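You operate a simulated robot arm through the tools that you are given. There is no shell and no other tool.

You run a simulated robot arm. Do the job below in one go: nothing can be reset, and whatever is moved stays where it is left.

## Task
Put things in order on the yard table top. At the end: the brown pale mill (marked "SALT") stands where the brown block stood; the white salt shaker from the yard table top stands where the yellow shaker stood; the yellow shaker from the yard table top stands where the brown pale mill stood; the brown block is in the beige wicker basket; whatever was shut is shut again. Leave all else as you found it, and nothing knocked over.

Only the result counts: the job must be done as asked and must still hold three seconds after the hand-in. Knocking over, shifting, dropping, spilling or breaking anything else fails it.

## Robot
A 6-joint arm with a two-finger parallel gripper, fixed in place. Base frame: the origin is at the foot of the arm, x ahead of it, y to its left, z up; the work surface is at about z = 0. Readings come in cm, rad, newtons and seconds.
With the tool pointing down near the work surface it reaches from about 16 to 42 cm from the base axis. Its first joint turns from -1.152 to 1.152 rad. Payload 1.57 kg.
The TCP is the grasp point between the finger pads, 3 cm short of the fingertips. In the tool frame z runs along the fingers and y along their closing line. The gripper opens to 8 cm. The fingers are 1.7 cm wide and 1.2 cm thick; the gripper's body (4 by 8.2 cm) begins 8 cm behind the TCP.
Orientation is told as [roll, pitch, yaw] about the base's x, y, z axes, in that order, counted from this pose: with the fingers straight down and closing along the base's y, the tool's x points along the base's -x, its y along +y and its z along -z.

## Interface
- The arm moves only by the tool jog_arm. Its argument "moves" is a list of rows, each a list of 7 numbers: the turn, a rotation vector about the tool's x, y, z in rad, then the shift along the tool's x, y, z in cm, then the opening, from 0 (shut) to 1 (fully open). In form: [[ax, ay, az, x, y, z, fingers], ...]. A call has 1 to 20 rows; each row shifts and turns the commanded pose from where the row before left it, along the tool's axes as they then stand. A row lasts 0.2 s, in which the tool goes at most 5 cm and 0.15 rad; a call with a longer step from one row to the next is refused whole, and so is a gripper value outside its range. A pose out of reach is approached as far as the arm can. The call stops where the force on the tool passes 40 N (or 10 N more than at its start, if that is more) or the arm is blocked; 0.2 s more then pass. The fingers move at their own pace (about 15.3 cm/s each) and stop on an object; they squeeze with about 22 N. The grip force told is the motor's: it shows also when the fingers shut on nothing. Time passes only in rows, and 0.2 s behind the last, so rows that do not move let the fingers close. It gives the time, the measured TCP pose, the force on the tool (base axes), the opening and the grip force at its end, in the units of the frame above (readings bear some noise), with the torque about the TCP (base axes, N m) and any sound that the robot's microphone picked up.
- Cameras (640 x 400 px; columns grow to the right, rows downward): "scene" is fixed at [3.39, -32.22, 41.23]; the picture's right is [0.91, -0.40, 0.00], its down [-0.27, -0.62, -0.74] and it looks along [0.30, 0.68, -0.67] (base axes); focal length 217 px, centre (320, 200). "wrist" rides on the gripper at [7.2, -0.7, -12.2] in the tool frame; the picture's right is [0.09, 1.00, 0.00], its down [-0.84, 0.08, -0.54] and it looks along [-0.54, 0.05, 0.84] (tool axes); focal length 238 px, centre (320, 200). There is no depth. A picture from a camera that has moved, and an enlarged one, comes with that camera's place and axes in the base frame and with its lens.
- capture(camera): a new picture of that camera. The clock stands still meanwhile.
- enlarge(camera, box): a new picture of the part [left, top, right, bottom] of that camera's present view, enlarged. The clock stands still meanwhile.
- hand_in(): hands the job in; it is judged then, once.

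Places have to be worked out from the pictures, the camera data and where the tool is seen. Open the gripper and draw the arm clear of the work before you hand the job in, unless the task says otherwise.

The tools are called after "Call:" by a JSON object that holds its "method" and its "body". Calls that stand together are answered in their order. jog_arm: Moves the arm, as the interface text tells. Its arguments: {"type":"object","properties":{"moves":{"type":"array","items":{"type":"array","items":{"type":"number"}}}},"required":["moves"]} The other tools are called the same way: capture (camera) takes a picture; enlarge (camera, box) takes an enlarged picture of a part of a camera's view; hand_in () hands the job in.

At the start:

```text
time_s: 0.0
tool_pos: [22.91, -0.41, 26.49]
ee_rot: [0.001, -0.003, -0.001]
force: [0.7, -0.4, 0.2]
torque: [0.01, -0.01, 0.03]
gripper_width: 8.0
grasp_force: 0.0
```

scene: 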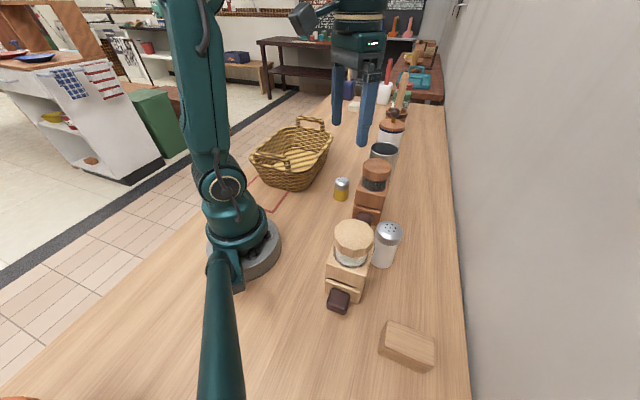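
wrist: 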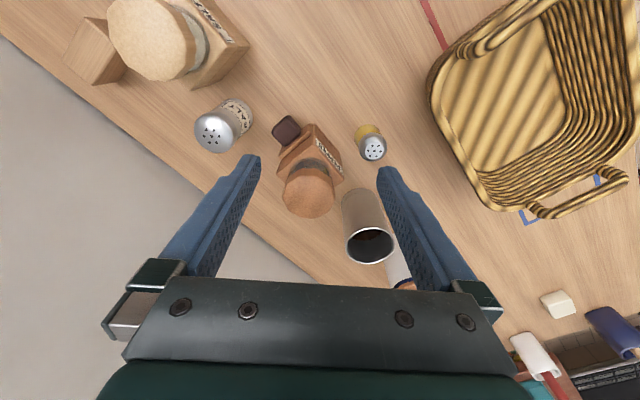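

I start with closer looks at both views to identify the objects and where they stand.

Call:
{"method": "enlarge", "body": {"camera": "scene", "box": [240, 100, 460, 240]}}

Call:
{"method": "enlarge", "body": {"camera": "scene", "box": [260, 200, 480, 400]}}

Call:
{"method": "enlarge", "body": {"camera": "wrist", "box": [40, 0, 420, 240]}}

```text
2.86 times, centred on (350, 170) of scene
camera zoom: at [3.39, -32.22, 41.23], right [0.91, -0.4, 0.0], down [-0.27, -0.62, -0.74], along [0.3, 0.68, -0.67], focal length 620 px, centre (234, 286)
```

zoom: 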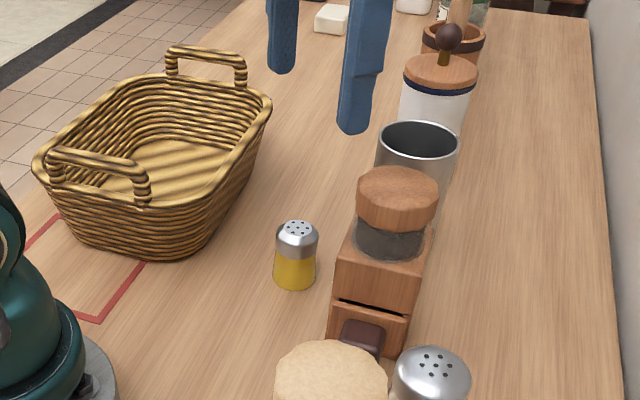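

```text
2.00 times, centred on (370, 300) of scene
camera zoom: at [3.39, -32.22, 41.23], right [0.91, -0.4, 0.0], down [-0.27, -0.62, -0.74], along [0.3, 0.68, -0.67], focal length 434 px, centre (220, 0)
```

zoom: 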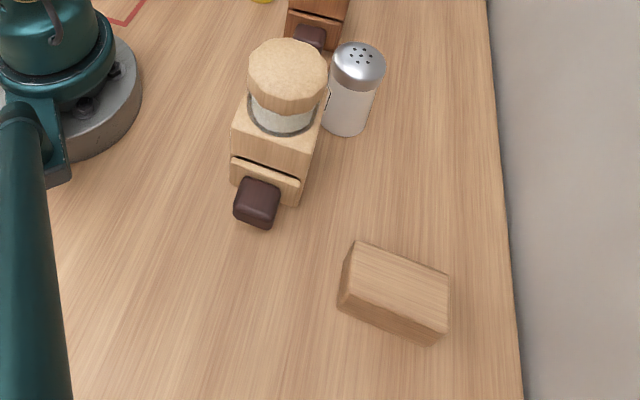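

```text
1.67 times, centred on (230, 120) of wrist
camera zoom: at [15.77, -1.13, 38.7], right [-0.09, 1.0, 0.0], down [0.84, 0.08, 0.54], along [0.54, 0.05, -0.84], focal length 397 px, centre (470, 333)
```

zoom: 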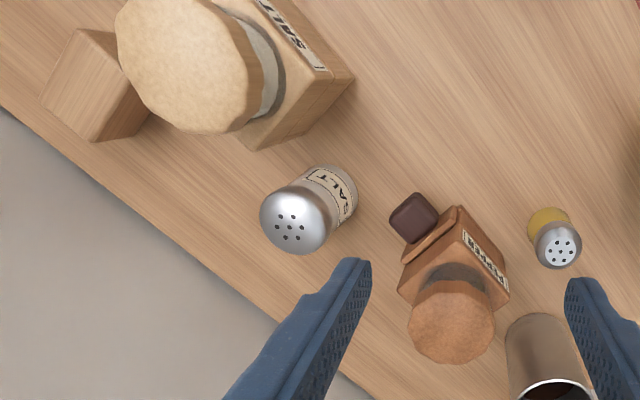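

I need precise outlines, so I enlarge each object separately before measuring.

Call:
{"method": "enlarge", "body": {"camera": "scene", "box": [368, 310, 448, 380]}}

Call:
{"method": "enlarge", "body": {"camera": "scene", "box": [310, 210, 420, 320]}}

Call:
{"method": "enlarge", "body": {"camera": "scene", "box": [320, 140, 420, 240]}}

Call:
{"method": "enlarge", "body": {"camera": "scene", "box": [240, 105, 345, 205]}}

Call:
{"method": "enlarge", "body": {"camera": "wrist", "box": [50, 0, 270, 160]}}

Call:
{"method": "enlarge", "body": {"camera": "wrist", "box": [250, 80, 450, 280]}}

```text
5.71 times, centred on (408, 345) of scene
camera zoom: at [3.39, -32.22, 41.23], right [0.91, -0.4, 0.0], down [-0.27, -0.62, -0.74], along [0.3, 0.68, -0.67], focal length 1241 px, centre (-183, -629)
```

zoom: 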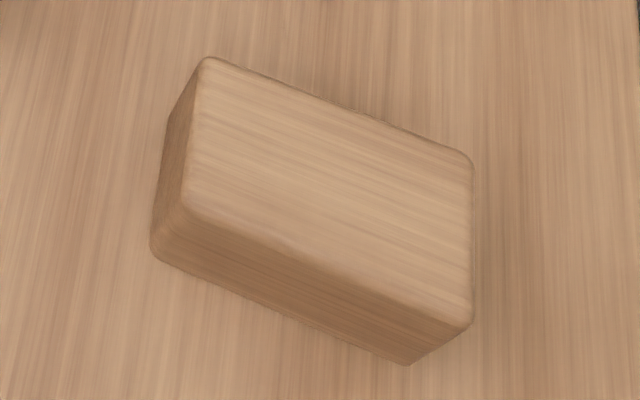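

```text
3.64 times, centred on (365, 265) of scene
camera zoom: at [3.39, -32.22, 41.23], right [0.91, -0.4, 0.0], down [-0.27, -0.62, -0.74], along [0.3, 0.68, -0.67], focal length 790 px, centre (156, -36)
```

zoom: 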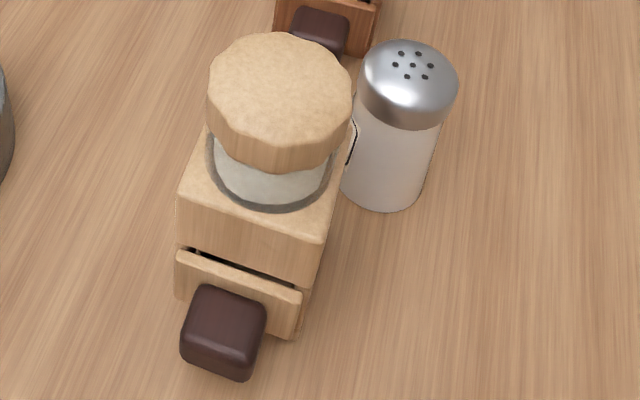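

```text
4.00 times, centred on (370, 190) of scene
camera zoom: at [3.39, -32.22, 41.23], right [0.91, -0.4, 0.0], down [-0.27, -0.62, -0.74], along [0.3, 0.68, -0.67], focal length 869 px, centre (120, 240)
```

zoom: 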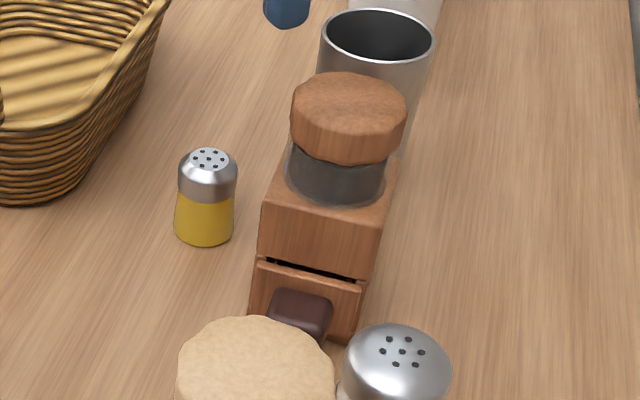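

```text
4.00 times, centred on (292, 155) of scene
camera zoom: at [3.39, -32.22, 41.23], right [0.91, -0.4, 0.0], down [-0.27, -0.62, -0.74], along [0.3, 0.68, -0.67], focal length 869 px, centre (430, 380)
```

zoom: 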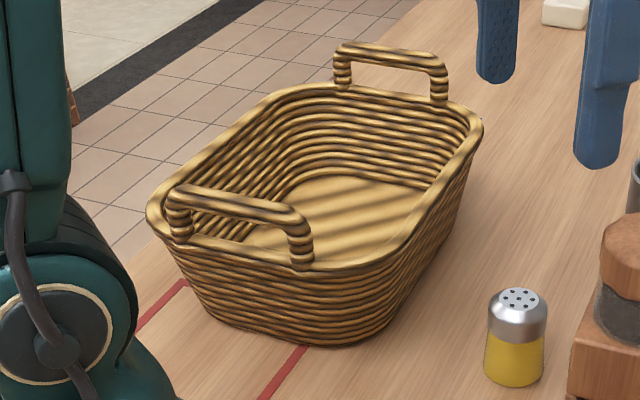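

```text
2.50 times, centred on (160, 80) of wrist
camera zoom: at [15.77, -1.13, 38.7], right [-0.09, 1.0, 0.0], down [0.84, 0.08, 0.54], along [0.54, 0.05, -0.84], focal length 596 px, centre (720, 500)
```

zoom: 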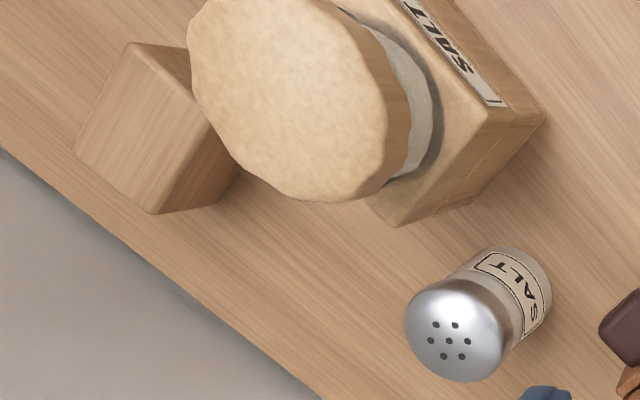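

```text
2.00 times, centred on (350, 180) of wrist
camera zoom: at [15.77, -1.13, 38.7], right [-0.09, 1.0, 0.0], down [0.84, 0.08, 0.54], along [0.54, 0.05, -0.84], focal length 477 px, centre (260, 240)
```

zoom: 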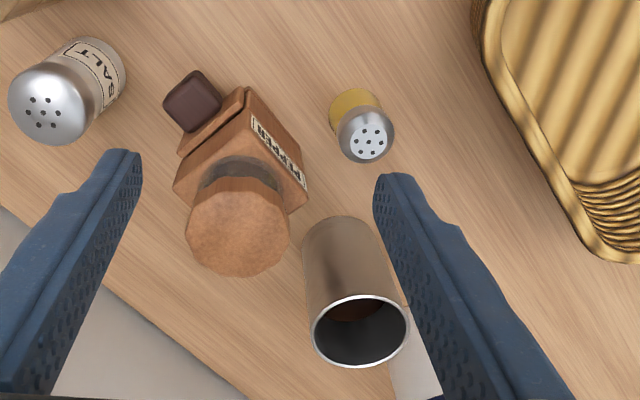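

The SALT mill stands near (16.8, -15.3) and is about 15 cm tall. I put the block near (19.4, -28.8), the white shaker near (26, -14), the yellow shaker near (27.4, 7.8) and the basket near (19, 28). I turn the tool to the block's 45° orientation and go high above it for a close look.

Call:
{"method": "jog_arm", "body": {"moves": [[0, 0, 0.128, 0, 0, 0, 1], [0, 0, 0.128, 0, 0, 0, 1], [0, 0, 0.128, 0, 0, 0, 1], [0, 0, 0.128, 0, 0, 0, 1], [0, 0, 0.128, 0, 0, 0, 1], [0, 0, 0.128, 0, 0, 0, 1], [0, 0, 0, -2.46, -3.27, 0, 1], [0, 0, 0, -2.46, -3.27, 0, 1], [0, 0, 0, -2.46, -3.27, 0, 1], [0, 0, 0, -2.46, -3.27, 0, 1], [0, 0, 0, -2.46, -3.27, 0, 1], [0, 0, 0, -2.46, -3.27, 0, 1], [0, 0, 0, -2.46, -3.27, 0, 1], [0, 0, 0, 0, 0, 3, 1], [0, 0, 0, 0, 0, 3, 1], [0, 0, 0, 0, 0, 0, 1]]}}

Call:
{"method": "capture", "body": {"camera": "wrist"}}

Call:
{"method": "capture", "body": {"camera": "scene"}}

```text
time_s: 3.4
tool_pos: [18.75, -27.81, 19.02]
ee_rot: [0.0, -0.002, -0.767]
force: [0.2, -0.9, -1.0]
torque: [-0.01, 0.0, 0.01]
gripper_width: 8.01
grasp_force: 0.1
out of reach, approached as far as the arm can: row 13
```

```text
taken
camera wrist: at [13.09, -23.36, 31.27], right [0.63, 0.78, 0.0], down [0.66, -0.53, 0.54], along [0.42, -0.34, -0.84], focal length 238 px, centre (320, 200)
```

wrist: 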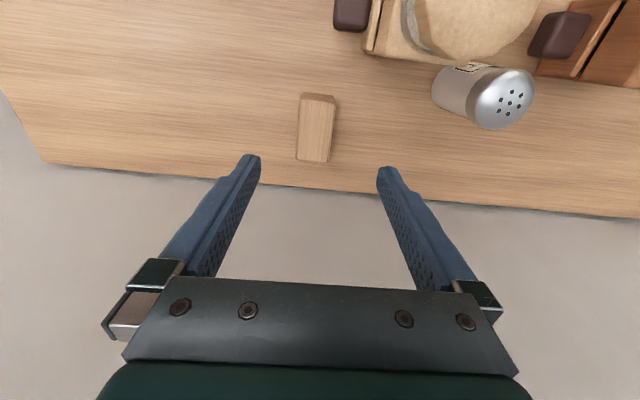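

```text
taken
```

scene: 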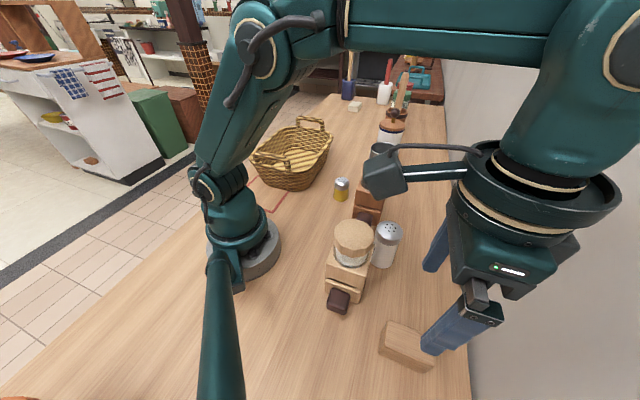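

The tool stopped at (18.75, -27.81, 19.0), with one high row out of reach. The block sits between the fingers, so I enlarge it and the mill for measurement.

Call:
{"method": "enlarge", "body": {"camera": "wrist", "box": [260, 70, 380, 190]}}

Call:
{"method": "enlarge", "body": {"camera": "wrist", "box": [320, 0, 560, 150]}}

```text
3.33 times, centred on (320, 130) of wrist
camera zoom: at [13.09, -23.36, 31.27], right [0.63, 0.78, 0.0], down [0.66, -0.53, 0.54], along [0.42, -0.34, -0.84], focal length 794 px, centre (320, 433)
```

zoom: 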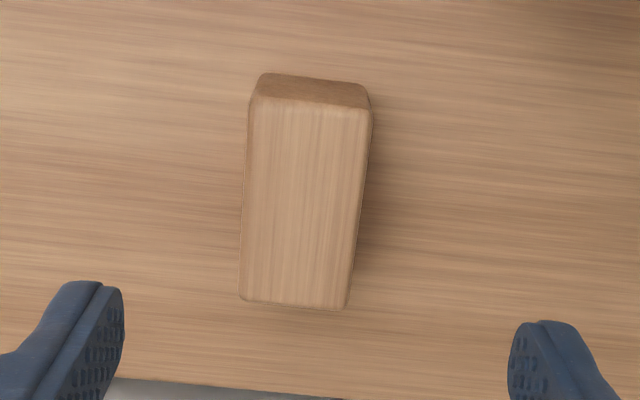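

```text
2.67 times, centred on (440, 75) of wrist
camera zoom: at [13.09, -23.36, 31.27], right [0.63, 0.78, 0.0], down [0.66, -0.53, 0.54], along [0.42, -0.34, -0.84], focal length 636 px, centre (0, 533)
```

zoom: 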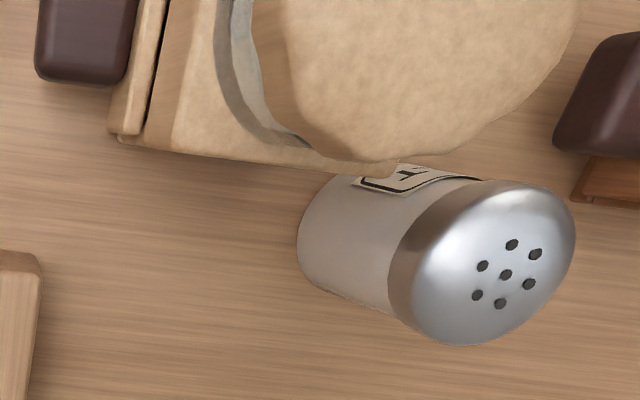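

The block is about 7 x 4 x 4 cm, centred near (19.3, -29.1), with its long axis at -45°. I align to it and descend part way with the gripper open.

Call:
{"method": "jog_arm", "body": {"moves": [[0, 0, 0.018, -1.3, -0.52, 0, 1], [0, 0, 0, 0, 0, 4, 1], [0, 0, 0, 0, 0, 4, 1], [0, 0, 0, 0, 0, 3, 1], [0, 0, 0, 0, 0, 0, 1]]}}

Call:
{"method": "capture", "body": {"camera": "wrist"}}

```text
time_s: 4.6
tool_pos: [19.25, -29.17, 8.11]
ee_rot: [0.001, -0.002, -0.785]
force: [-0.9, -0.8, -0.6]
torque: [-0.02, -0.01, -0.01]
gripper_width: 8.0
grasp_force: 0.0
```

```text
taken
camera wrist: at [13.65, -24.61, 20.35], right [0.64, 0.77, 0.0], down [0.65, -0.54, 0.54], along [0.42, -0.35, -0.84], focal length 238 px, centre (320, 200)
```

wrist: 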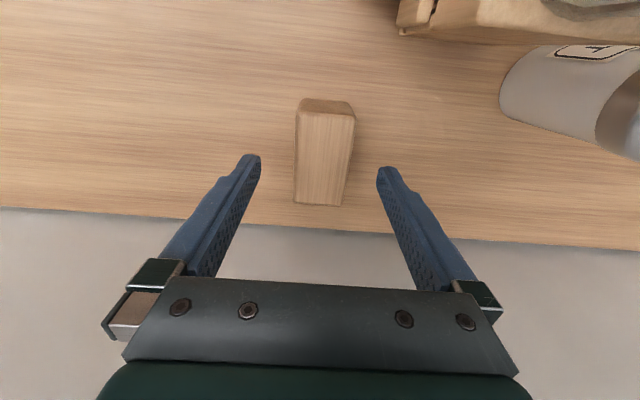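

The block is centred between the fingers, and this view puts it at (19.4, -29.2). I go down to z ≈ 3.6 and close.

Call:
{"method": "jog_arm", "body": {"moves": [[0, 0, 0, 0, 0, 2.5, 1], [0, 0, 0, 0, 0, 2.0, 1], [0, 0, 0, 0, 0, 0, 1], [0, 0, 0, 0, 0, 0, 0.3], [0, 0, 0, 0, 0, 0, 0.3], [0, 0, 0, 0, 0, 0, 0.3], [0, 0, 0, 0, 0, 0, 0.3]]}}

Call:
{"method": "capture", "body": {"camera": "wrist"}}

```text
time_s: 6.2
tool_pos: [19.18, -29.12, 3.48]
ee_rot: [0.001, -0.002, -0.784]
force: [0.3, -0.3, -1.0]
torque: [-0.04, 0.0, 0.0]
gripper_width: 3.97
grasp_force: 21.6
```

```text
taken
camera wrist: at [13.69, -24.52, 15.84], right [0.64, 0.77, 0.0], down [0.65, -0.54, 0.54], along [0.42, -0.35, -0.84], focal length 238 px, centre (320, 200)
```

wrist: 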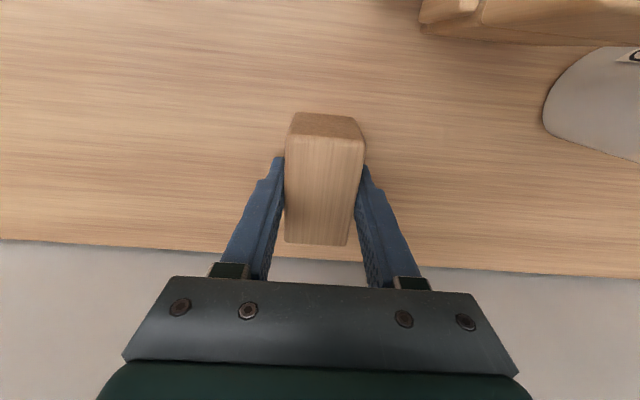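

The block is held (width 3.97 cm). I lift it, draw it in toward the base, and carry it high over the mills toward the middle.

Call:
{"method": "jog_arm", "body": {"moves": [[0, 0, 0, 0, 0, -2, 0.3], [0, 0, 0, 0, 0, -4, 0.3], [0, 0, 0, 0, 0, -4, 0.3], [0, 0, 0, 0.76, 1.04, -2.6, 0.3], [0, 0, 0, 0.76, 1.04, -2.6, 0.3], [0, 0, 0, 0.76, 1.04, -2.6, 0.3], [0, 0, 0, 0.76, 1.04, -2.6, 0.3], [0, 0, 0, 2.36, 3.3, 0, 0.3], [0, 0, 0, 2.36, 3.3, 0, 0.3], [0, 0, 0, 2.36, 3.3, 0, 0.3], [0, 0, 0, 2.36, 3.3, 0, 0.3], [0, 0, 0, 2.36, 3.3, 0, 0.3], [0, 0, 0, 2.36, 3.3, 0, 0.3], [0, 0, 0, 0, 0, 0, 0.3]]}}

Call:
{"method": "capture", "body": {"camera": "wrist"}}

Call:
{"method": "capture", "body": {"camera": "scene"}}

```text
time_s: 9.2
tool_pos: [23.88, 0.13, 24.0]
ee_rot: [0.001, -0.002, -0.784]
force: [0.3, -0.8, -0.5]
torque: [0.02, -0.02, 0.0]
gripper_width: 3.96
grasp_force: 22.0
```

```text
taken
camera wrist: at [18.44, 4.78, 36.18], right [0.64, 0.77, 0.0], down [0.65, -0.54, 0.54], along [0.42, -0.35, -0.84], focal length 238 px, centre (320, 200)
```

wrist: 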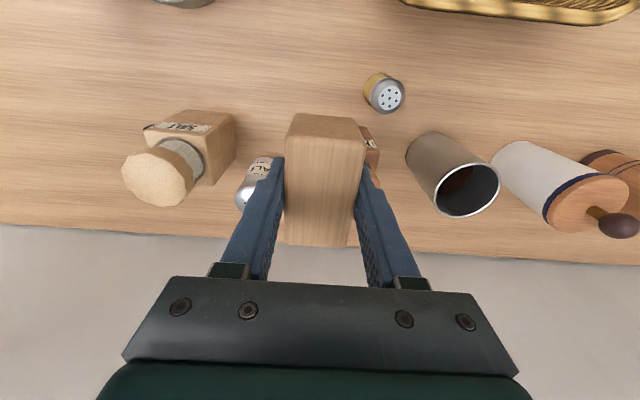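

```text
taken
```

scene: 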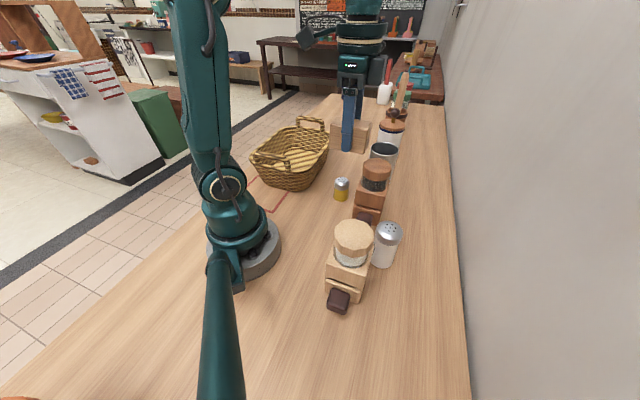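

The block rides high and everything else is undisturbed. I turn the tool toward the basket and move part way to see it properly.

Call:
{"method": "jog_arm", "body": {"moves": [[0, 0, -0.1427, 0, 0, 0, 0.3], [0, 0, -0.1427, 0, 0, 0, 0.3], [0, 0, -0.1427, 0, 0, 0, 0.3], [0, 0, -0.1427, 0, 0, 0, 0.3], [0, 0, -0.1427, 0, 0, 0, 0.3], [0, 0, -0.1427, 0, 0, 0, 0.3], [0, 0, -0.1427, 0, 0, 0, 0.3], [0, 0, -0.1427, 0, 0, 0, 0.3], [0, 0, -0.1427, 0, 0, 0, 0.3], [0, 0, -0.1427, 0, 0, 0, 0.3], [0, 0, -0.1427, 0, 0, 0, 0.3], [0, 0, 0, -2.59, 3.49, 0, 0.3], [0, 0, 0, -2.59, 3.49, 0, 0.3], [0, 0, 0, -2.59, 3.49, 0, 0.3], [0, 0, 0, 0, 0, 0, 0.3]]}}

Call:
{"method": "capture", "body": {"camera": "wrist"}}

Call:
{"method": "enlarge", "body": {"camera": "scene", "box": [240, 100, 400, 205]}}

```text
time_s: 12.4
tool_pos: [22.24, 12.84, 23.97]
ee_rot: [-0.002, -0.001, 0.783]
force: [0.3, 0.6, -0.4]
torque: [-0.03, -0.01, 0.0]
gripper_width: 3.96
grasp_force: 22.2
```

```text
taken
camera wrist: at [17.64, 7.26, 36.18], right [-0.77, 0.64, 0.0], down [0.54, 0.65, 0.54], along [0.35, 0.42, -0.84], focal length 238 px, centre (320, 200)
```

wrist: 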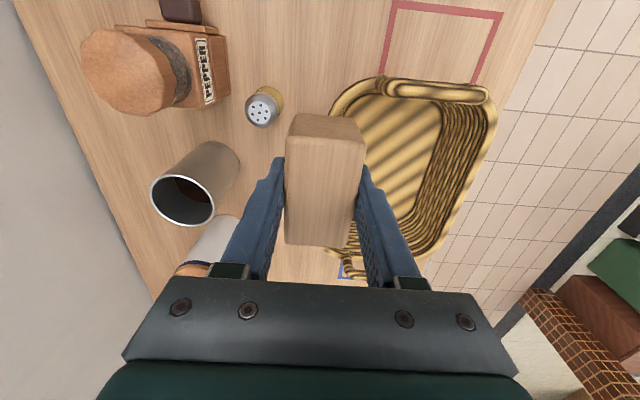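

```text
3.81 times, centred on (320, 152) of scene
camera zoom: at [3.4, -32.22, 41.23], right [0.91, -0.4, 0.0], down [-0.27, -0.62, -0.74], along [0.3, 0.68, -0.67], focal length 827 px, centre (320, 381)
```

zoom: 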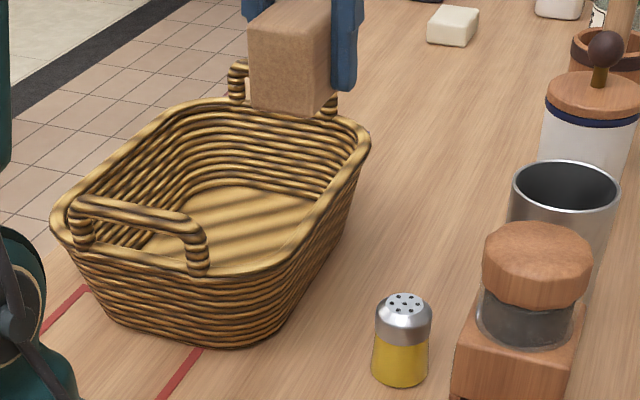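

The basket's centre works out to about (20.4, 27.0). Its long axis lies at 45°, the floor is about 10 x 18 cm, and the handles top out near 12 cm. I carry the block over the centre, staying above the handles.

Call:
{"method": "jog_arm", "body": {"moves": [[0, 0, 0, -2.17, 2.835, 0.5, 0.3], [0, 0, 0, -2.17, 2.835, 1, 0.3], [0, 0, 0, -2.17, 2.835, 1.5, 0.3], [0, 0, 0, -2.17, 2.835, 1.5, 0.3], [0, 0, 0, 0, 0, 0, 0.3]]}}

Call:
{"method": "capture", "body": {"camera": "wrist"}}

Call:
{"method": "capture", "body": {"camera": "scene"}}

```text
time_s: 13.6
tool_pos: [20.54, 26.85, 19.43]
ee_rot: [-0.001, 0.0, 0.784]
force: [0.2, -0.3, -1.6]
torque: [0.01, 0.02, 0.02]
gripper_width: 3.95
grasp_force: 21.7
```

```text
taken
camera wrist: at [15.87, 21.41, 31.64], right [-0.77, 0.64, 0.0], down [0.54, 0.65, 0.54], along [0.35, 0.42, -0.84], focal length 238 px, centre (320, 200)
```

wrist: 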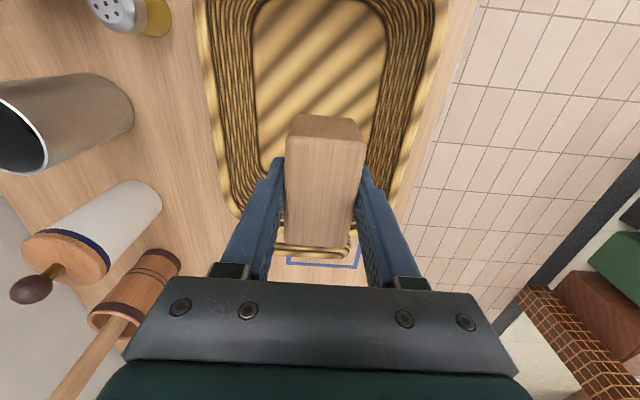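

```text
taken
```

scene: 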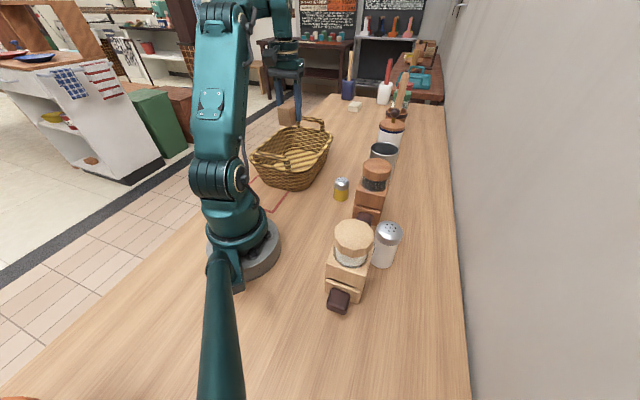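

The block is over the middle of the basket floor, with plenty of room on all sides. I lower it until it is just above the floor.

Call:
{"method": "jog_arm", "body": {"moves": [[0, 0, 0, 0, 0, 4, 0.3], [0, 0, 0, 0, 0, 4, 0.3], [0, 0, 0, 0, 0, 4, 0.3], [0, 0, 0, 0, 0, 2, 0.3], [0, 0, 0, 0, 0, 0, 0.3]]}}

Call:
{"method": "capture", "body": {"camera": "wrist"}}

Call:
{"method": "enlarge", "body": {"camera": "scene", "box": [240, 90, 400, 205]}}

```text
time_s: 14.8
tool_pos: [20.3, 26.95, 5.4]
ee_rot: [-0.002, 0.001, 0.783]
force: [-0.2, 0.8, -0.9]
torque: [0.01, -0.01, 0.0]
gripper_width: 3.97
grasp_force: 21.6
```

```text
taken
camera wrist: at [15.64, 21.39, 17.66], right [-0.77, 0.64, 0.0], down [0.54, 0.65, 0.54], along [0.35, 0.42, -0.84], focal length 238 px, centre (320, 200)
```

wrist: 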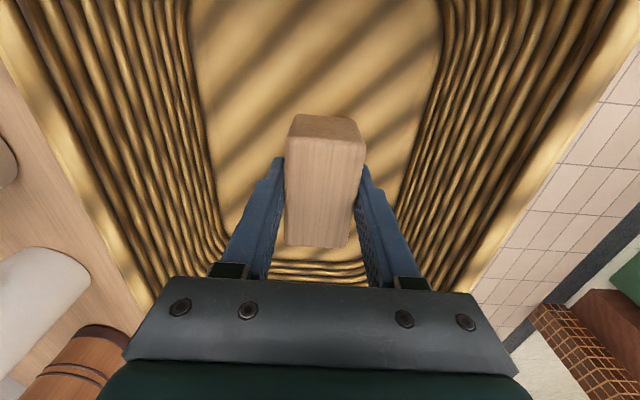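

```text
3.48 times, centred on (320, 148) of scene
camera zoom: at [3.39, -32.22, 41.23], right [0.91, -0.4, 0.0], down [-0.27, -0.62, -0.74], along [0.3, 0.68, -0.67], focal length 755 px, centre (320, 383)
```

zoom: 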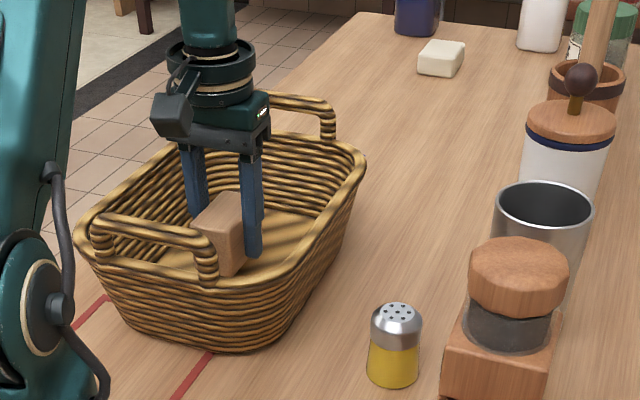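

There is clear space around the fingers inside the basket. I lower in small steps and watch for contact force.

Call:
{"method": "jog_arm", "body": {"moves": [[0, 0, 0, 0, 0, 0.4, 0.3], [0, 0, 0, 0, 0, 0.3, 0.3], [0, 0, 0, 0, 0, 0, 0.3]]}}

```text
time_s: 15.6
tool_pos: [20.15, 27.05, 4.82]
ee_rot: [-0.001, 0.001, 0.787]
force: [0.2, -0.3, -0.8]
torque: [0.0, 0.01, -0.02]
gripper_width: 3.93
grasp_force: 21.9
```

No contact yet at 4.8, so the block's bottom is about 1.3 cm up. I continue down in smaller steps.

Call:
{"method": "jog_arm", "body": {"moves": [[0, 0, 0, 0, 0, 0.2, 0.3], [0, 0, 0, 0, 0, 0.15, 0.3], [0, 0, 0, 0, 0, 0, 0.3]]}}

```text
time_s: 16.4
tool_pos: [20.32, 27.08, 4.39]
ee_rot: [-0.001, 0.0, 0.784]
force: [-0.4, 0.1, -1.5]
torque: [-0.02, -0.02, 0.02]
gripper_width: 3.97
grasp_force: 21.7
```

Call:
{"method": "jog_arm", "body": {"moves": [[0, 0, 0, 0, 0, 0.15, 0.3], [0, 0, 0, 0, 0, 0.15, 0.3], [0, 0, 0, 0, 0, 0, 0.3]]}}

```text
time_s: 17.2
tool_pos: [20.19, 27.11, 4.26]
ee_rot: [0.0, -0.002, 0.784]
force: [-0.6, -2.7, 18.6]
torque: [-0.04, 0.03, -0.01]
gripper_width: 3.97
grasp_force: 21.9
```

Contact shows as 18.6 N upward, so the block is on the basket floor. I ease up a hair, open part way, and withdraw straight up.

Call:
{"method": "jog_arm", "body": {"moves": [[0, 0, 0, 0, 0, -0.1, 0.3], [0, 0, 0, 0, 0, 0, 0.75], [0, 0, 0, 0, 0, 0, 0.75], [0, 0, 0, 0, 0, 0, 0.75], [0, 0, 0, 0, 0, -2, 0.75], [0, 0, 0, 0, 0, -4, 0.75], [0, 0, 0, 0, 0, -4, 0.75], [0, 0, 0, 0, 0, -4, 0.75], [0, 0, 0, 0, 0, -1, 0.75], [0, 0, 0, 0, 0, 0, 0.75]]}}

Call:
{"method": "capture", "body": {"camera": "wrist"}}

Call:
{"method": "enlarge", "body": {"camera": "scene", "box": [240, 90, 400, 205]}}

```text
time_s: 19.4
tool_pos: [20.1, 27.15, 19.19]
ee_rot: [-0.002, 0.0, 0.783]
force: [0.4, -0.7, -0.2]
torque: [0.0, 0.0, -0.01]
gripper_width: 6.01
grasp_force: 0.1
```

```text
taken
camera wrist: at [15.61, 21.55, 31.48], right [-0.77, 0.64, 0.0], down [0.54, 0.65, 0.54], along [0.35, 0.42, -0.84], focal length 238 px, centre (320, 200)
```

wrist: 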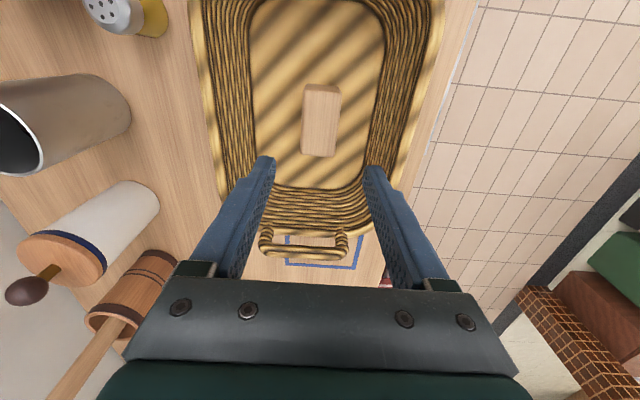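

```text
3.48 times, centred on (320, 148) of scene
camera zoom: at [3.39, -32.22, 41.23], right [0.91, -0.4, 0.0], down [-0.27, -0.62, -0.74], along [0.3, 0.68, -0.67], focal length 755 px, centre (320, 383)
```

zoom: 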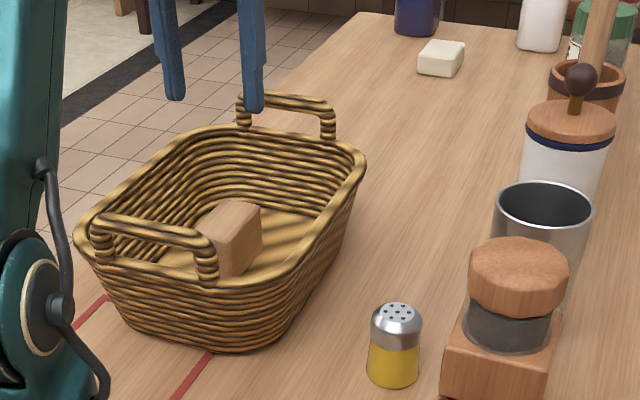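

The block lies flat in the basket. I go back to the pale SALT mill, keeping yaw ≈ +45° so the fingers close across its sides, and look down on it from z ≈ 24.

Call:
{"method": "jog_arm", "body": {"moves": [[0, 0, 0, 2.335, -3.02, -1.25, 0.75], [0, 0, 0, 2.335, -3.02, -1.25, 0.75], [0, 0, 0, 2.335, -3.02, -1.25, 0.75], [0, 0, 0, 2.335, -3.02, -1.25, 1], [0, 0, 0, 3.277, -2.241, 0, 1], [0, 0, 0, 3.277, -2.241, 0, 1], [0, 0, 0, 3.277, -2.241, 0, 1], [0, 0, 0, 3.277, -2.241, 0, 1], [0, 0, 0, 3.277, -2.241, 0, 1], [0, 0, 0, 3.277, -2.241, 0, 1], [0, 0, 0, 3.277, -2.241, 0, 1], [0, 0, 0, 0, 0, 0, 1]]}}

Call:
{"method": "capture", "body": {"camera": "wrist"}}

Call:
{"method": "capture", "body": {"camera": "scene"}}

```text
time_s: 22.0
tool_pos: [16.93, -15.56, 24.35]
ee_rot: [-0.002, 0.0, 0.785]
force: [-0.2, -0.2, -0.3]
torque: [-0.01, 0.0, 0.0]
gripper_width: 7.98
grasp_force: 0.2
```

```text
taken
camera wrist: at [12.39, -21.02, 36.55], right [-0.77, 0.64, 0.0], down [0.54, 0.65, 0.54], along [0.35, 0.42, -0.84], focal length 238 px, centre (320, 200)
```

wrist: 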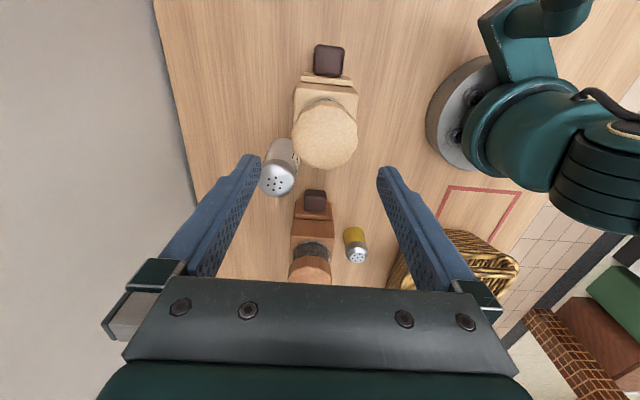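

```text
taken
```

scene: 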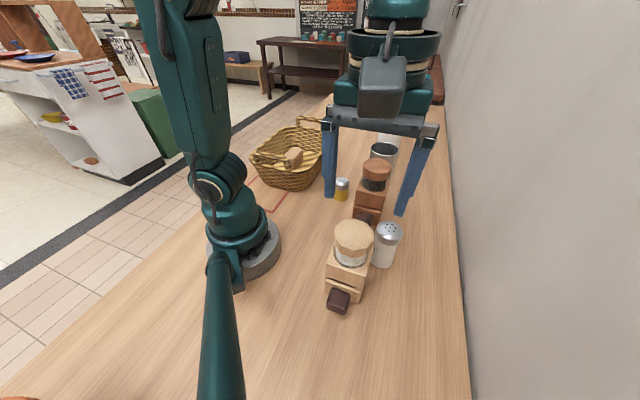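

I now see the mill and its neighbours from above. I enlarge for measurement.

Call:
{"method": "enlarge", "body": {"camera": "wrist", "box": [250, 30, 400, 205]}}

Call:
{"method": "enlarge", "body": {"camera": "wrist", "box": [280, 35, 370, 125]}}

Call:
{"method": "enlarge", "body": {"camera": "wrist", "box": [260, 170, 400, 290]}}

```text
2.29 times, centred on (325, 118) of wrist
camera zoom: at [12.39, -21.02, 36.55], right [-0.77, 0.64, 0.0], down [0.54, 0.65, 0.54], along [0.35, 0.42, -0.84], focal length 545 px, centre (309, 389)
```

zoom: 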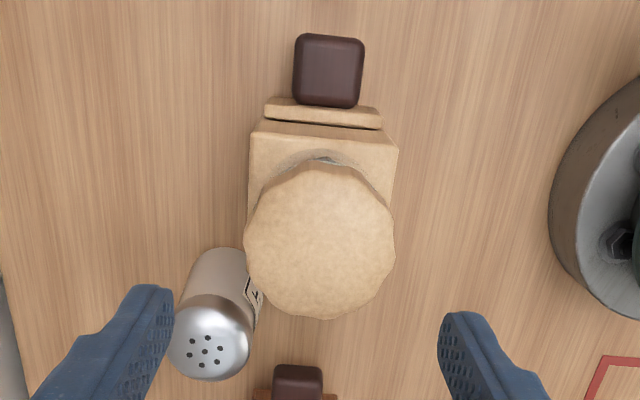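

```text
4.44 times, centred on (325, 80) of wrist
camera zoom: at [12.39, -21.02, 36.55], right [-0.77, 0.64, 0.0], down [0.54, 0.65, 0.54], along [0.35, 0.42, -0.84], focal length 1059 px, centre (298, 733)
```

zoom: 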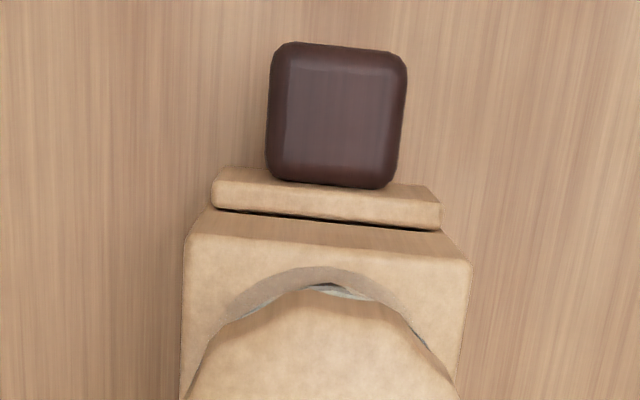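

```text
3.33 times, centred on (330, 230) of wrist
camera zoom: at [12.39, -21.02, 36.55], right [-0.77, 0.64, 0.0], down [0.54, 0.65, 0.54], along [0.35, 0.42, -0.84], focal length 794 px, centre (287, 100)
```

zoom: 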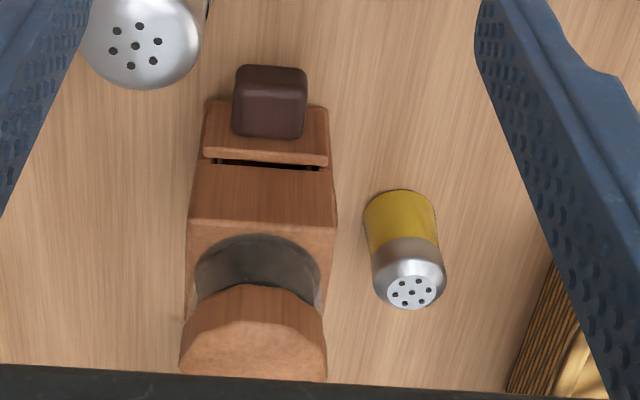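

I check the mill's body height and its drawer with a tight scene enlargement before choosing the grip height.

Call:
{"method": "enlarge", "body": {"camera": "scene", "box": [315, 215, 385, 315]}}

Call:
{"method": "enlarge", "body": {"camera": "scene", "box": [320, 240, 375, 315]}}

```text
4.00 times, centred on (350, 265) of scene
camera zoom: at [3.39, -32.23, 41.23], right [0.91, -0.4, 0.0], down [-0.27, -0.62, -0.74], along [0.3, 0.68, -0.67], focal length 869 px, centre (200, -60)
```

zoom: 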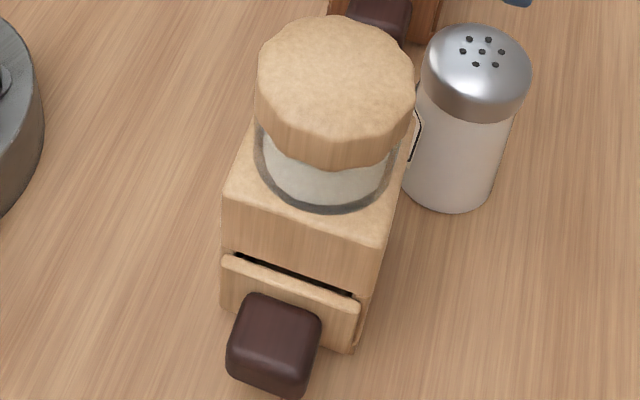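

```text
5.33 times, centred on (348, 278) of scene
camera zoom: at [3.39, -32.23, 41.23], right [0.91, -0.4, 0.0], down [-0.27, -0.62, -0.74], along [0.3, 0.68, -0.67], focal length 1158 px, centre (173, -213)
```

zoom: 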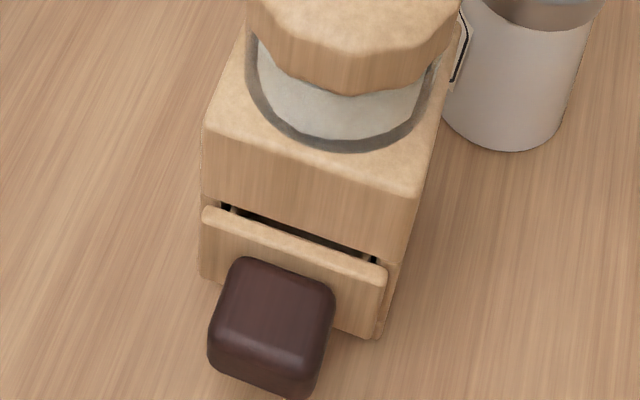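

The mill body is about 6.6 cm square and 9.9 cm tall, its cap top is at about 15.3 cm, and its centre is near (16.55, -15.3). A TCP height of about 8.3 grips the body with the palm above the cap. I shift slightly and descend to 13.5, so the tips stay above the body, to check alignment.

Call:
{"method": "jog_arm", "body": {"moves": [[0, 0, 0, 0.14, 0.44, 0, 1], [0, 0, 0, 0, 0, 4, 1], [0, 0, 0, 0, 0, 4, 1], [0, 0, 0, 0, 0, 2.3, 1], [0, 0, 0, 0, 0, 0, 1]]}}

Call:
{"method": "capture", "body": {"camera": "wrist"}}

Call:
{"method": "enlarge", "body": {"camera": "scene", "box": [290, 150, 450, 320]}}

```text
time_s: 23.2
tool_pos: [16.46, -15.18, 14.0]
ee_rot: [-0.002, -0.001, 0.783]
force: [-0.3, -0.5, 1.0]
torque: [0.0, -0.01, 0.03]
gripper_width: 7.99
grasp_force: 0.0
```

```text
taken
camera wrist: at [11.89, -20.71, 26.22], right [-0.77, 0.64, 0.0], down [0.54, 0.65, 0.54], along [0.35, 0.42, -0.84], focal length 238 px, centre (320, 200)
```

wrist: 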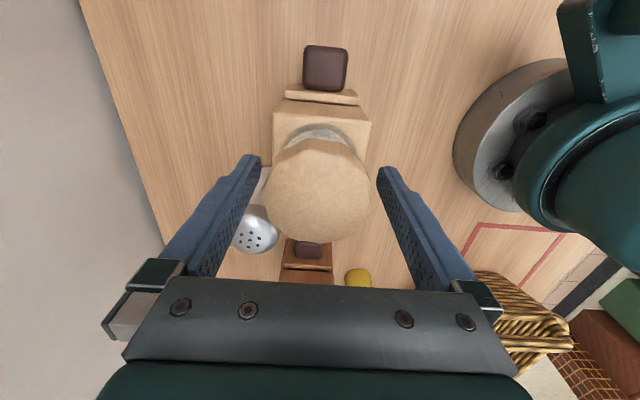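

```text
2.35 times, centred on (370, 235) of scene
camera zoom: at [3.39, -32.22, 41.23], right [0.91, -0.4, 0.0], down [-0.27, -0.62, -0.74], along [0.3, 0.68, -0.67], focal length 511 px, centre (202, 118)
```

zoom: 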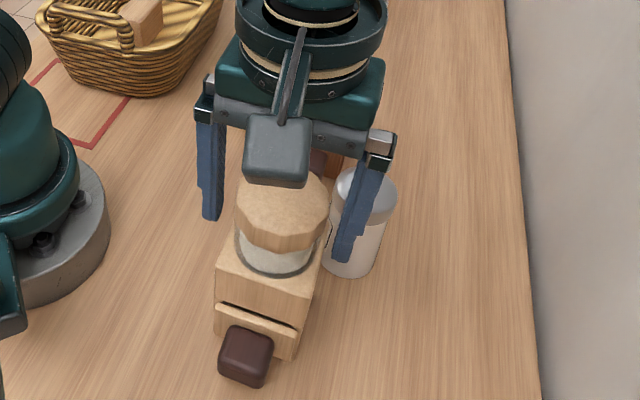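

The fingers straddle the mill. I enlarge to check the side clearances precisely.

Call:
{"method": "enlarge", "body": {"camera": "wrist", "box": [230, 80, 410, 260]}}

```text
2.22 times, centred on (320, 170) of wrist
camera zoom: at [11.89, -20.71, 26.22], right [-0.77, 0.64, 0.0], down [0.54, 0.65, 0.54], along [0.35, 0.42, -0.84], focal length 530 px, centre (320, 267)
```

zoom: 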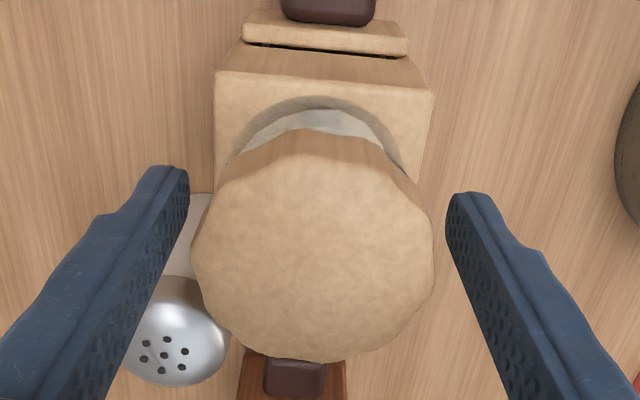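

The mill is aligned within half a degree and about 0.15 cm off centre. I correct that and descend to about 9 to check the palm-to-cap gap.

Call:
{"method": "jog_arm", "body": {"moves": [[0, 0, 0, 0, -0.13, 0, 1], [0, 0, 0, 0, 0, 2, 1], [0, 0, 0, 0, 0, 2, 1], [0, 0, 0, 0, 0, 0.9, 1], [0, 0, 0, 0, 0, 0, 1]]}}

Call:
{"method": "capture", "body": {"camera": "wrist"}}

Call:
{"method": "enlarge", "body": {"camera": "scene", "box": [290, 180, 430, 320]}}

```text
time_s: 24.4
tool_pos: [16.71, -15.35, 9.27]
ee_rot: [-0.003, 0.0, 0.783]
force: [-0.4, -0.5, 0.1]
torque: [0.01, 0.02, 0.0]
gripper_width: 8.01
grasp_force: 0.0
```

```text
taken
camera wrist: at [12.13, -20.82, 21.43], right [-0.77, 0.64, 0.0], down [0.54, 0.65, 0.54], along [0.35, 0.42, -0.84], focal length 238 px, centre (320, 200)
```

wrist: 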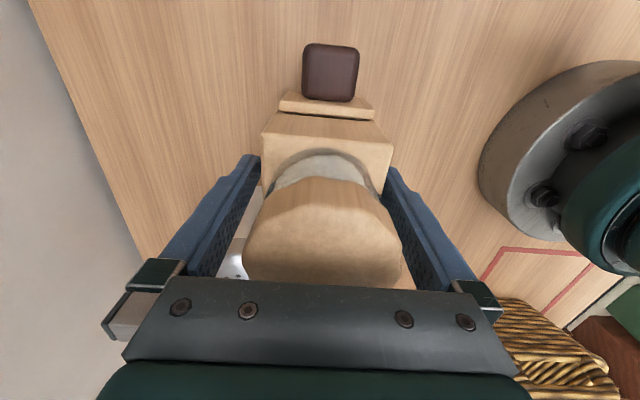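

```text
2.86 times, centred on (360, 250) of scene
camera zoom: at [3.39, -32.22, 41.23], right [0.91, -0.4, 0.0], down [-0.27, -0.62, -0.74], along [0.3, 0.68, -0.67], focal length 620 px, centre (206, 57)
```

zoom: 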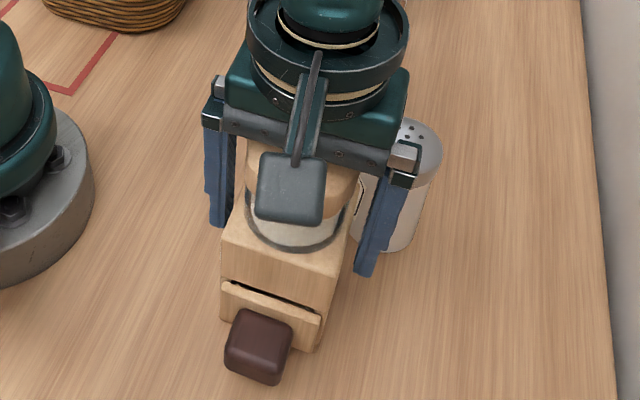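

There is no contact, and the fingers are on both sides of the body. I lower 0.8 cm more and close on the body sides.

Call:
{"method": "jog_arm", "body": {"moves": [[0, 0, 0, 0, 0, 0.4, 1], [0, 0, 0, 0, 0, 0.4, 1], [0, 0, 0, 0, 0, 0, 1], [0, 0, 0, 0, 0, 0, 0.6], [0, 0, 0, 0, 0, 0, 0.6], [0, 0, 0, 0, 0, 0, 0.6], [0, 0, 0, 0, 0, 0, 0.6]]}}

Call:
{"method": "capture", "body": {"camera": "wrist"}}

Call:
{"method": "enlarge", "body": {"camera": "scene", "box": [290, 180, 430, 320]}}

```text
time_s: 26.0
tool_pos: [16.84, -15.36, 8.41]
ee_rot: [-0.002, 0.0, 0.785]
force: [-0.3, 0.6, 0.0]
torque: [0.0, -0.02, -0.02]
gripper_width: 6.81
grasp_force: 21.8
```

```text
taken
camera wrist: at [12.16, -20.87, 20.59], right [-0.77, 0.64, 0.0], down [0.54, 0.65, 0.54], along [0.35, 0.42, -0.84], focal length 238 px, centre (320, 200)
```

wrist: 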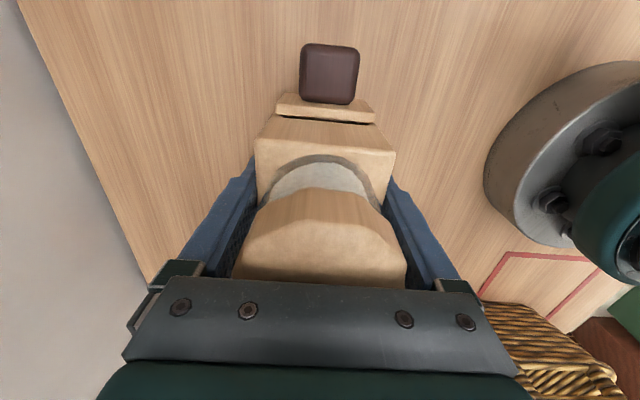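

```text
2.86 times, centred on (360, 250) of scene
camera zoom: at [3.4, -32.22, 41.23], right [0.91, -0.4, 0.0], down [-0.27, -0.62, -0.74], along [0.3, 0.68, -0.67], focal length 620 px, centre (206, 57)
```

zoom: 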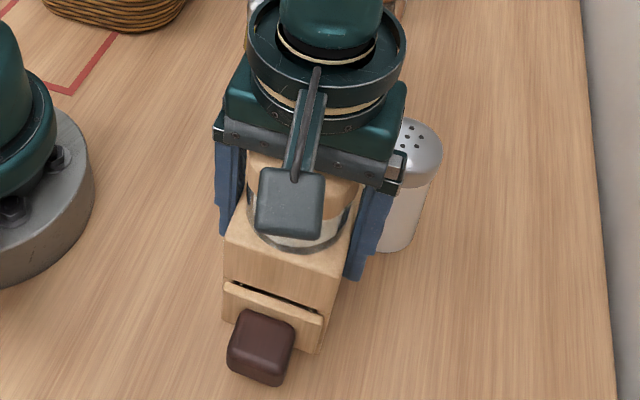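

The mill is gripped squarely (6.81 cm) and was standing centred at about (16.75, -15.35). I lift gently by 3 cm and check that it hangs well.

Call:
{"method": "jog_arm", "body": {"moves": [[0, 0, 0, 0, 0, -0.5, 0.6], [0, 0, 0, 0, 0, -1, 0.6], [0, 0, 0, 0, 0, -1.5, 0.6], [0, 0, 0, 0, 0, 0, 0.6]]}}

Call:
{"method": "enlarge", "body": {"camera": "scene", "box": [290, 180, 430, 320]}}

Call:
{"method": "capture", "body": {"camera": "wrist"}}

```text
time_s: 27.0
tool_pos: [16.6, -15.37, 11.39]
ee_rot: [-0.001, -0.001, 0.782]
force: [-0.2, -0.3, -2.9]
torque: [0.02, -0.01, 0.01]
gripper_width: 6.79
grasp_force: 22.0
```

```text
2.86 times, centred on (360, 250) of scene
camera zoom: at [3.4, -32.22, 41.23], right [0.91, -0.4, 0.0], down [-0.27, -0.62, -0.74], along [0.3, 0.68, -0.67], focal length 620 px, centre (206, 57)
```

zoom: 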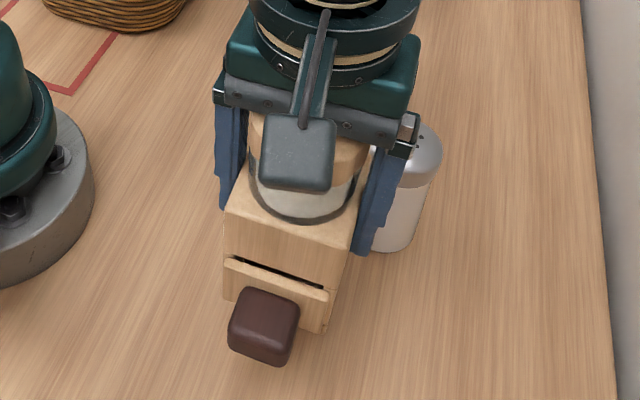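

```text
taken
camera wrist: at [12.12, -20.89, 23.55], right [-0.77, 0.64, 0.0], down [0.54, 0.65, 0.54], along [0.35, 0.42, -0.84], focal length 238 px, centre (320, 200)
```

wrist: 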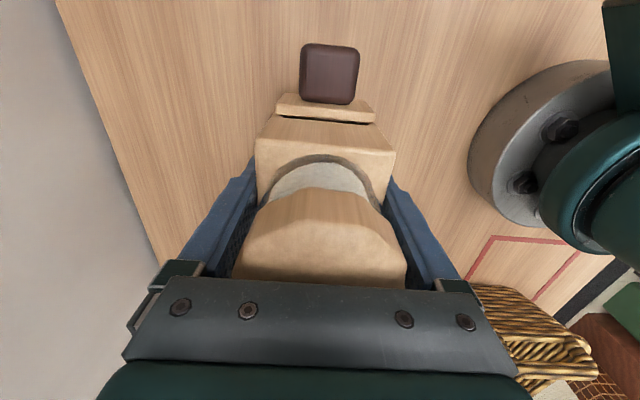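

The mill hangs steady, weighs about 0.3 kg, and its drawer is still shut. I carry it to the block's former place at (19.3, -29.15).

Call:
{"method": "jog_arm", "body": {"moves": [[0, 0, 0, 1.591, -2.312, 0, 0.6], [0, 0, 0, 1.591, -2.312, 0, 0.6], [0, 0, 0, 1.591, -2.312, 0, 0.6], [0, 0, 0, 1.591, -2.312, 0, 0.6], [0, 0, 0, 1.591, -2.312, 0, 0.6], [0, 0, 0, 0, 0, 0, 0.6]]}}

Call:
{"method": "capture", "body": {"camera": "scene"}}

Call:
{"method": "capture", "body": {"camera": "wrist"}}

```text
time_s: 28.4
tool_pos: [19.12, -29.24, 11.27]
ee_rot: [0.0, 0.0, 0.783]
force: [-1.0, -0.7, -3.0]
torque: [0.04, -0.02, 0.02]
gripper_width: 6.77
grasp_force: 22.0
```

```text
taken
```

scene: 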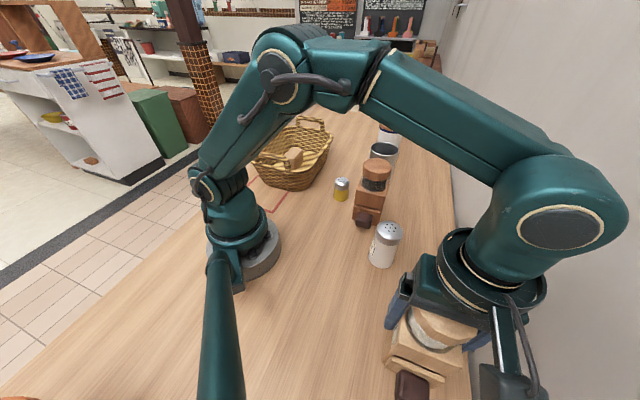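

```text
taken
camera wrist: at [14.57, -34.87, 23.41], right [-0.77, 0.64, 0.0], down [0.54, 0.65, 0.54], along [0.35, 0.42, -0.84], focal length 238 px, centre (320, 200)
```

wrist: 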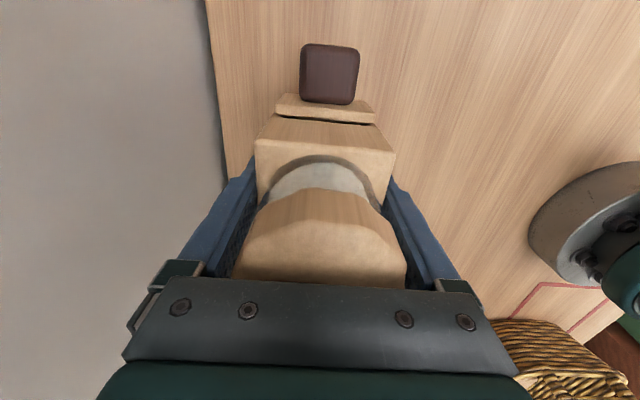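

The mill is over the target with yaw held. I lower it toward the table in small steps.

Call:
{"method": "jog_arm", "body": {"moves": [[0, 0, 0, 0, 0, 1.2, 0.6], [0, 0, 0, 0, 0, 1.0, 0.6], [0, 0, 0, 0, 0, 0.4, 0.6], [0, 0, 0, 0, 0, 0, 0.6]]}}

Call:
{"method": "enlarge", "body": {"camera": "scene", "box": [360, 220, 520, 400]}}

```text
time_s: 29.4
tool_pos: [19.24, -29.08, 8.66]
ee_rot: [0.0, -0.001, 0.785]
force: [-0.2, 0.4, -3.0]
torque: [0.02, -0.01, -0.01]
gripper_width: 6.78
grasp_force: 22.1
```

```text
2.22 times, centred on (440, 310) of scene
camera zoom: at [3.4, -32.22, 41.23], right [0.91, -0.4, 0.0], down [-0.27, -0.62, -0.74], along [0.3, 0.68, -0.67], focal length 483 px, centre (53, -44)
```

zoom: 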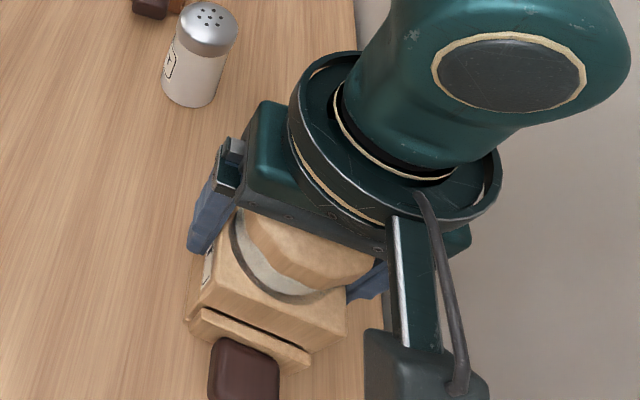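

The reading of (19.24, -29.08) matches the target. I make the final small steps to contact.

Call:
{"method": "jog_arm", "body": {"moves": [[0, 0, 0, 0, 0, 0.15, 0.6], [0, 0, 0, 0, 0, 0.1, 0.6], [0, 0, 0, 0, 0, 0, 0.6]]}}

```text
time_s: 30.2
tool_pos: [19.19, -29.12, 8.44]
ee_rot: [0.0, 0.001, 0.783]
force: [-0.3, 0.5, -3.4]
torque: [0.02, -0.02, 0.0]
gripper_width: 6.78
grasp_force: 21.6
```

Call:
{"method": "jog_arm", "body": {"moves": [[0, 0, 0, 0, 0, 0.08, 0.6], [0, 0, 0, 0, 0, 0.07, 0.6], [0, 0, 0, 0, 0, 0, 0.6]]}}

```text
time_s: 31.0
tool_pos: [19.19, -29.14, 8.41]
ee_rot: [0.0, -0.001, 0.785]
force: [-2.4, 8.9, 16.7]
torque: [0.32, 0.31, -0.1]
gripper_width: 6.76
grasp_force: 21.7
```

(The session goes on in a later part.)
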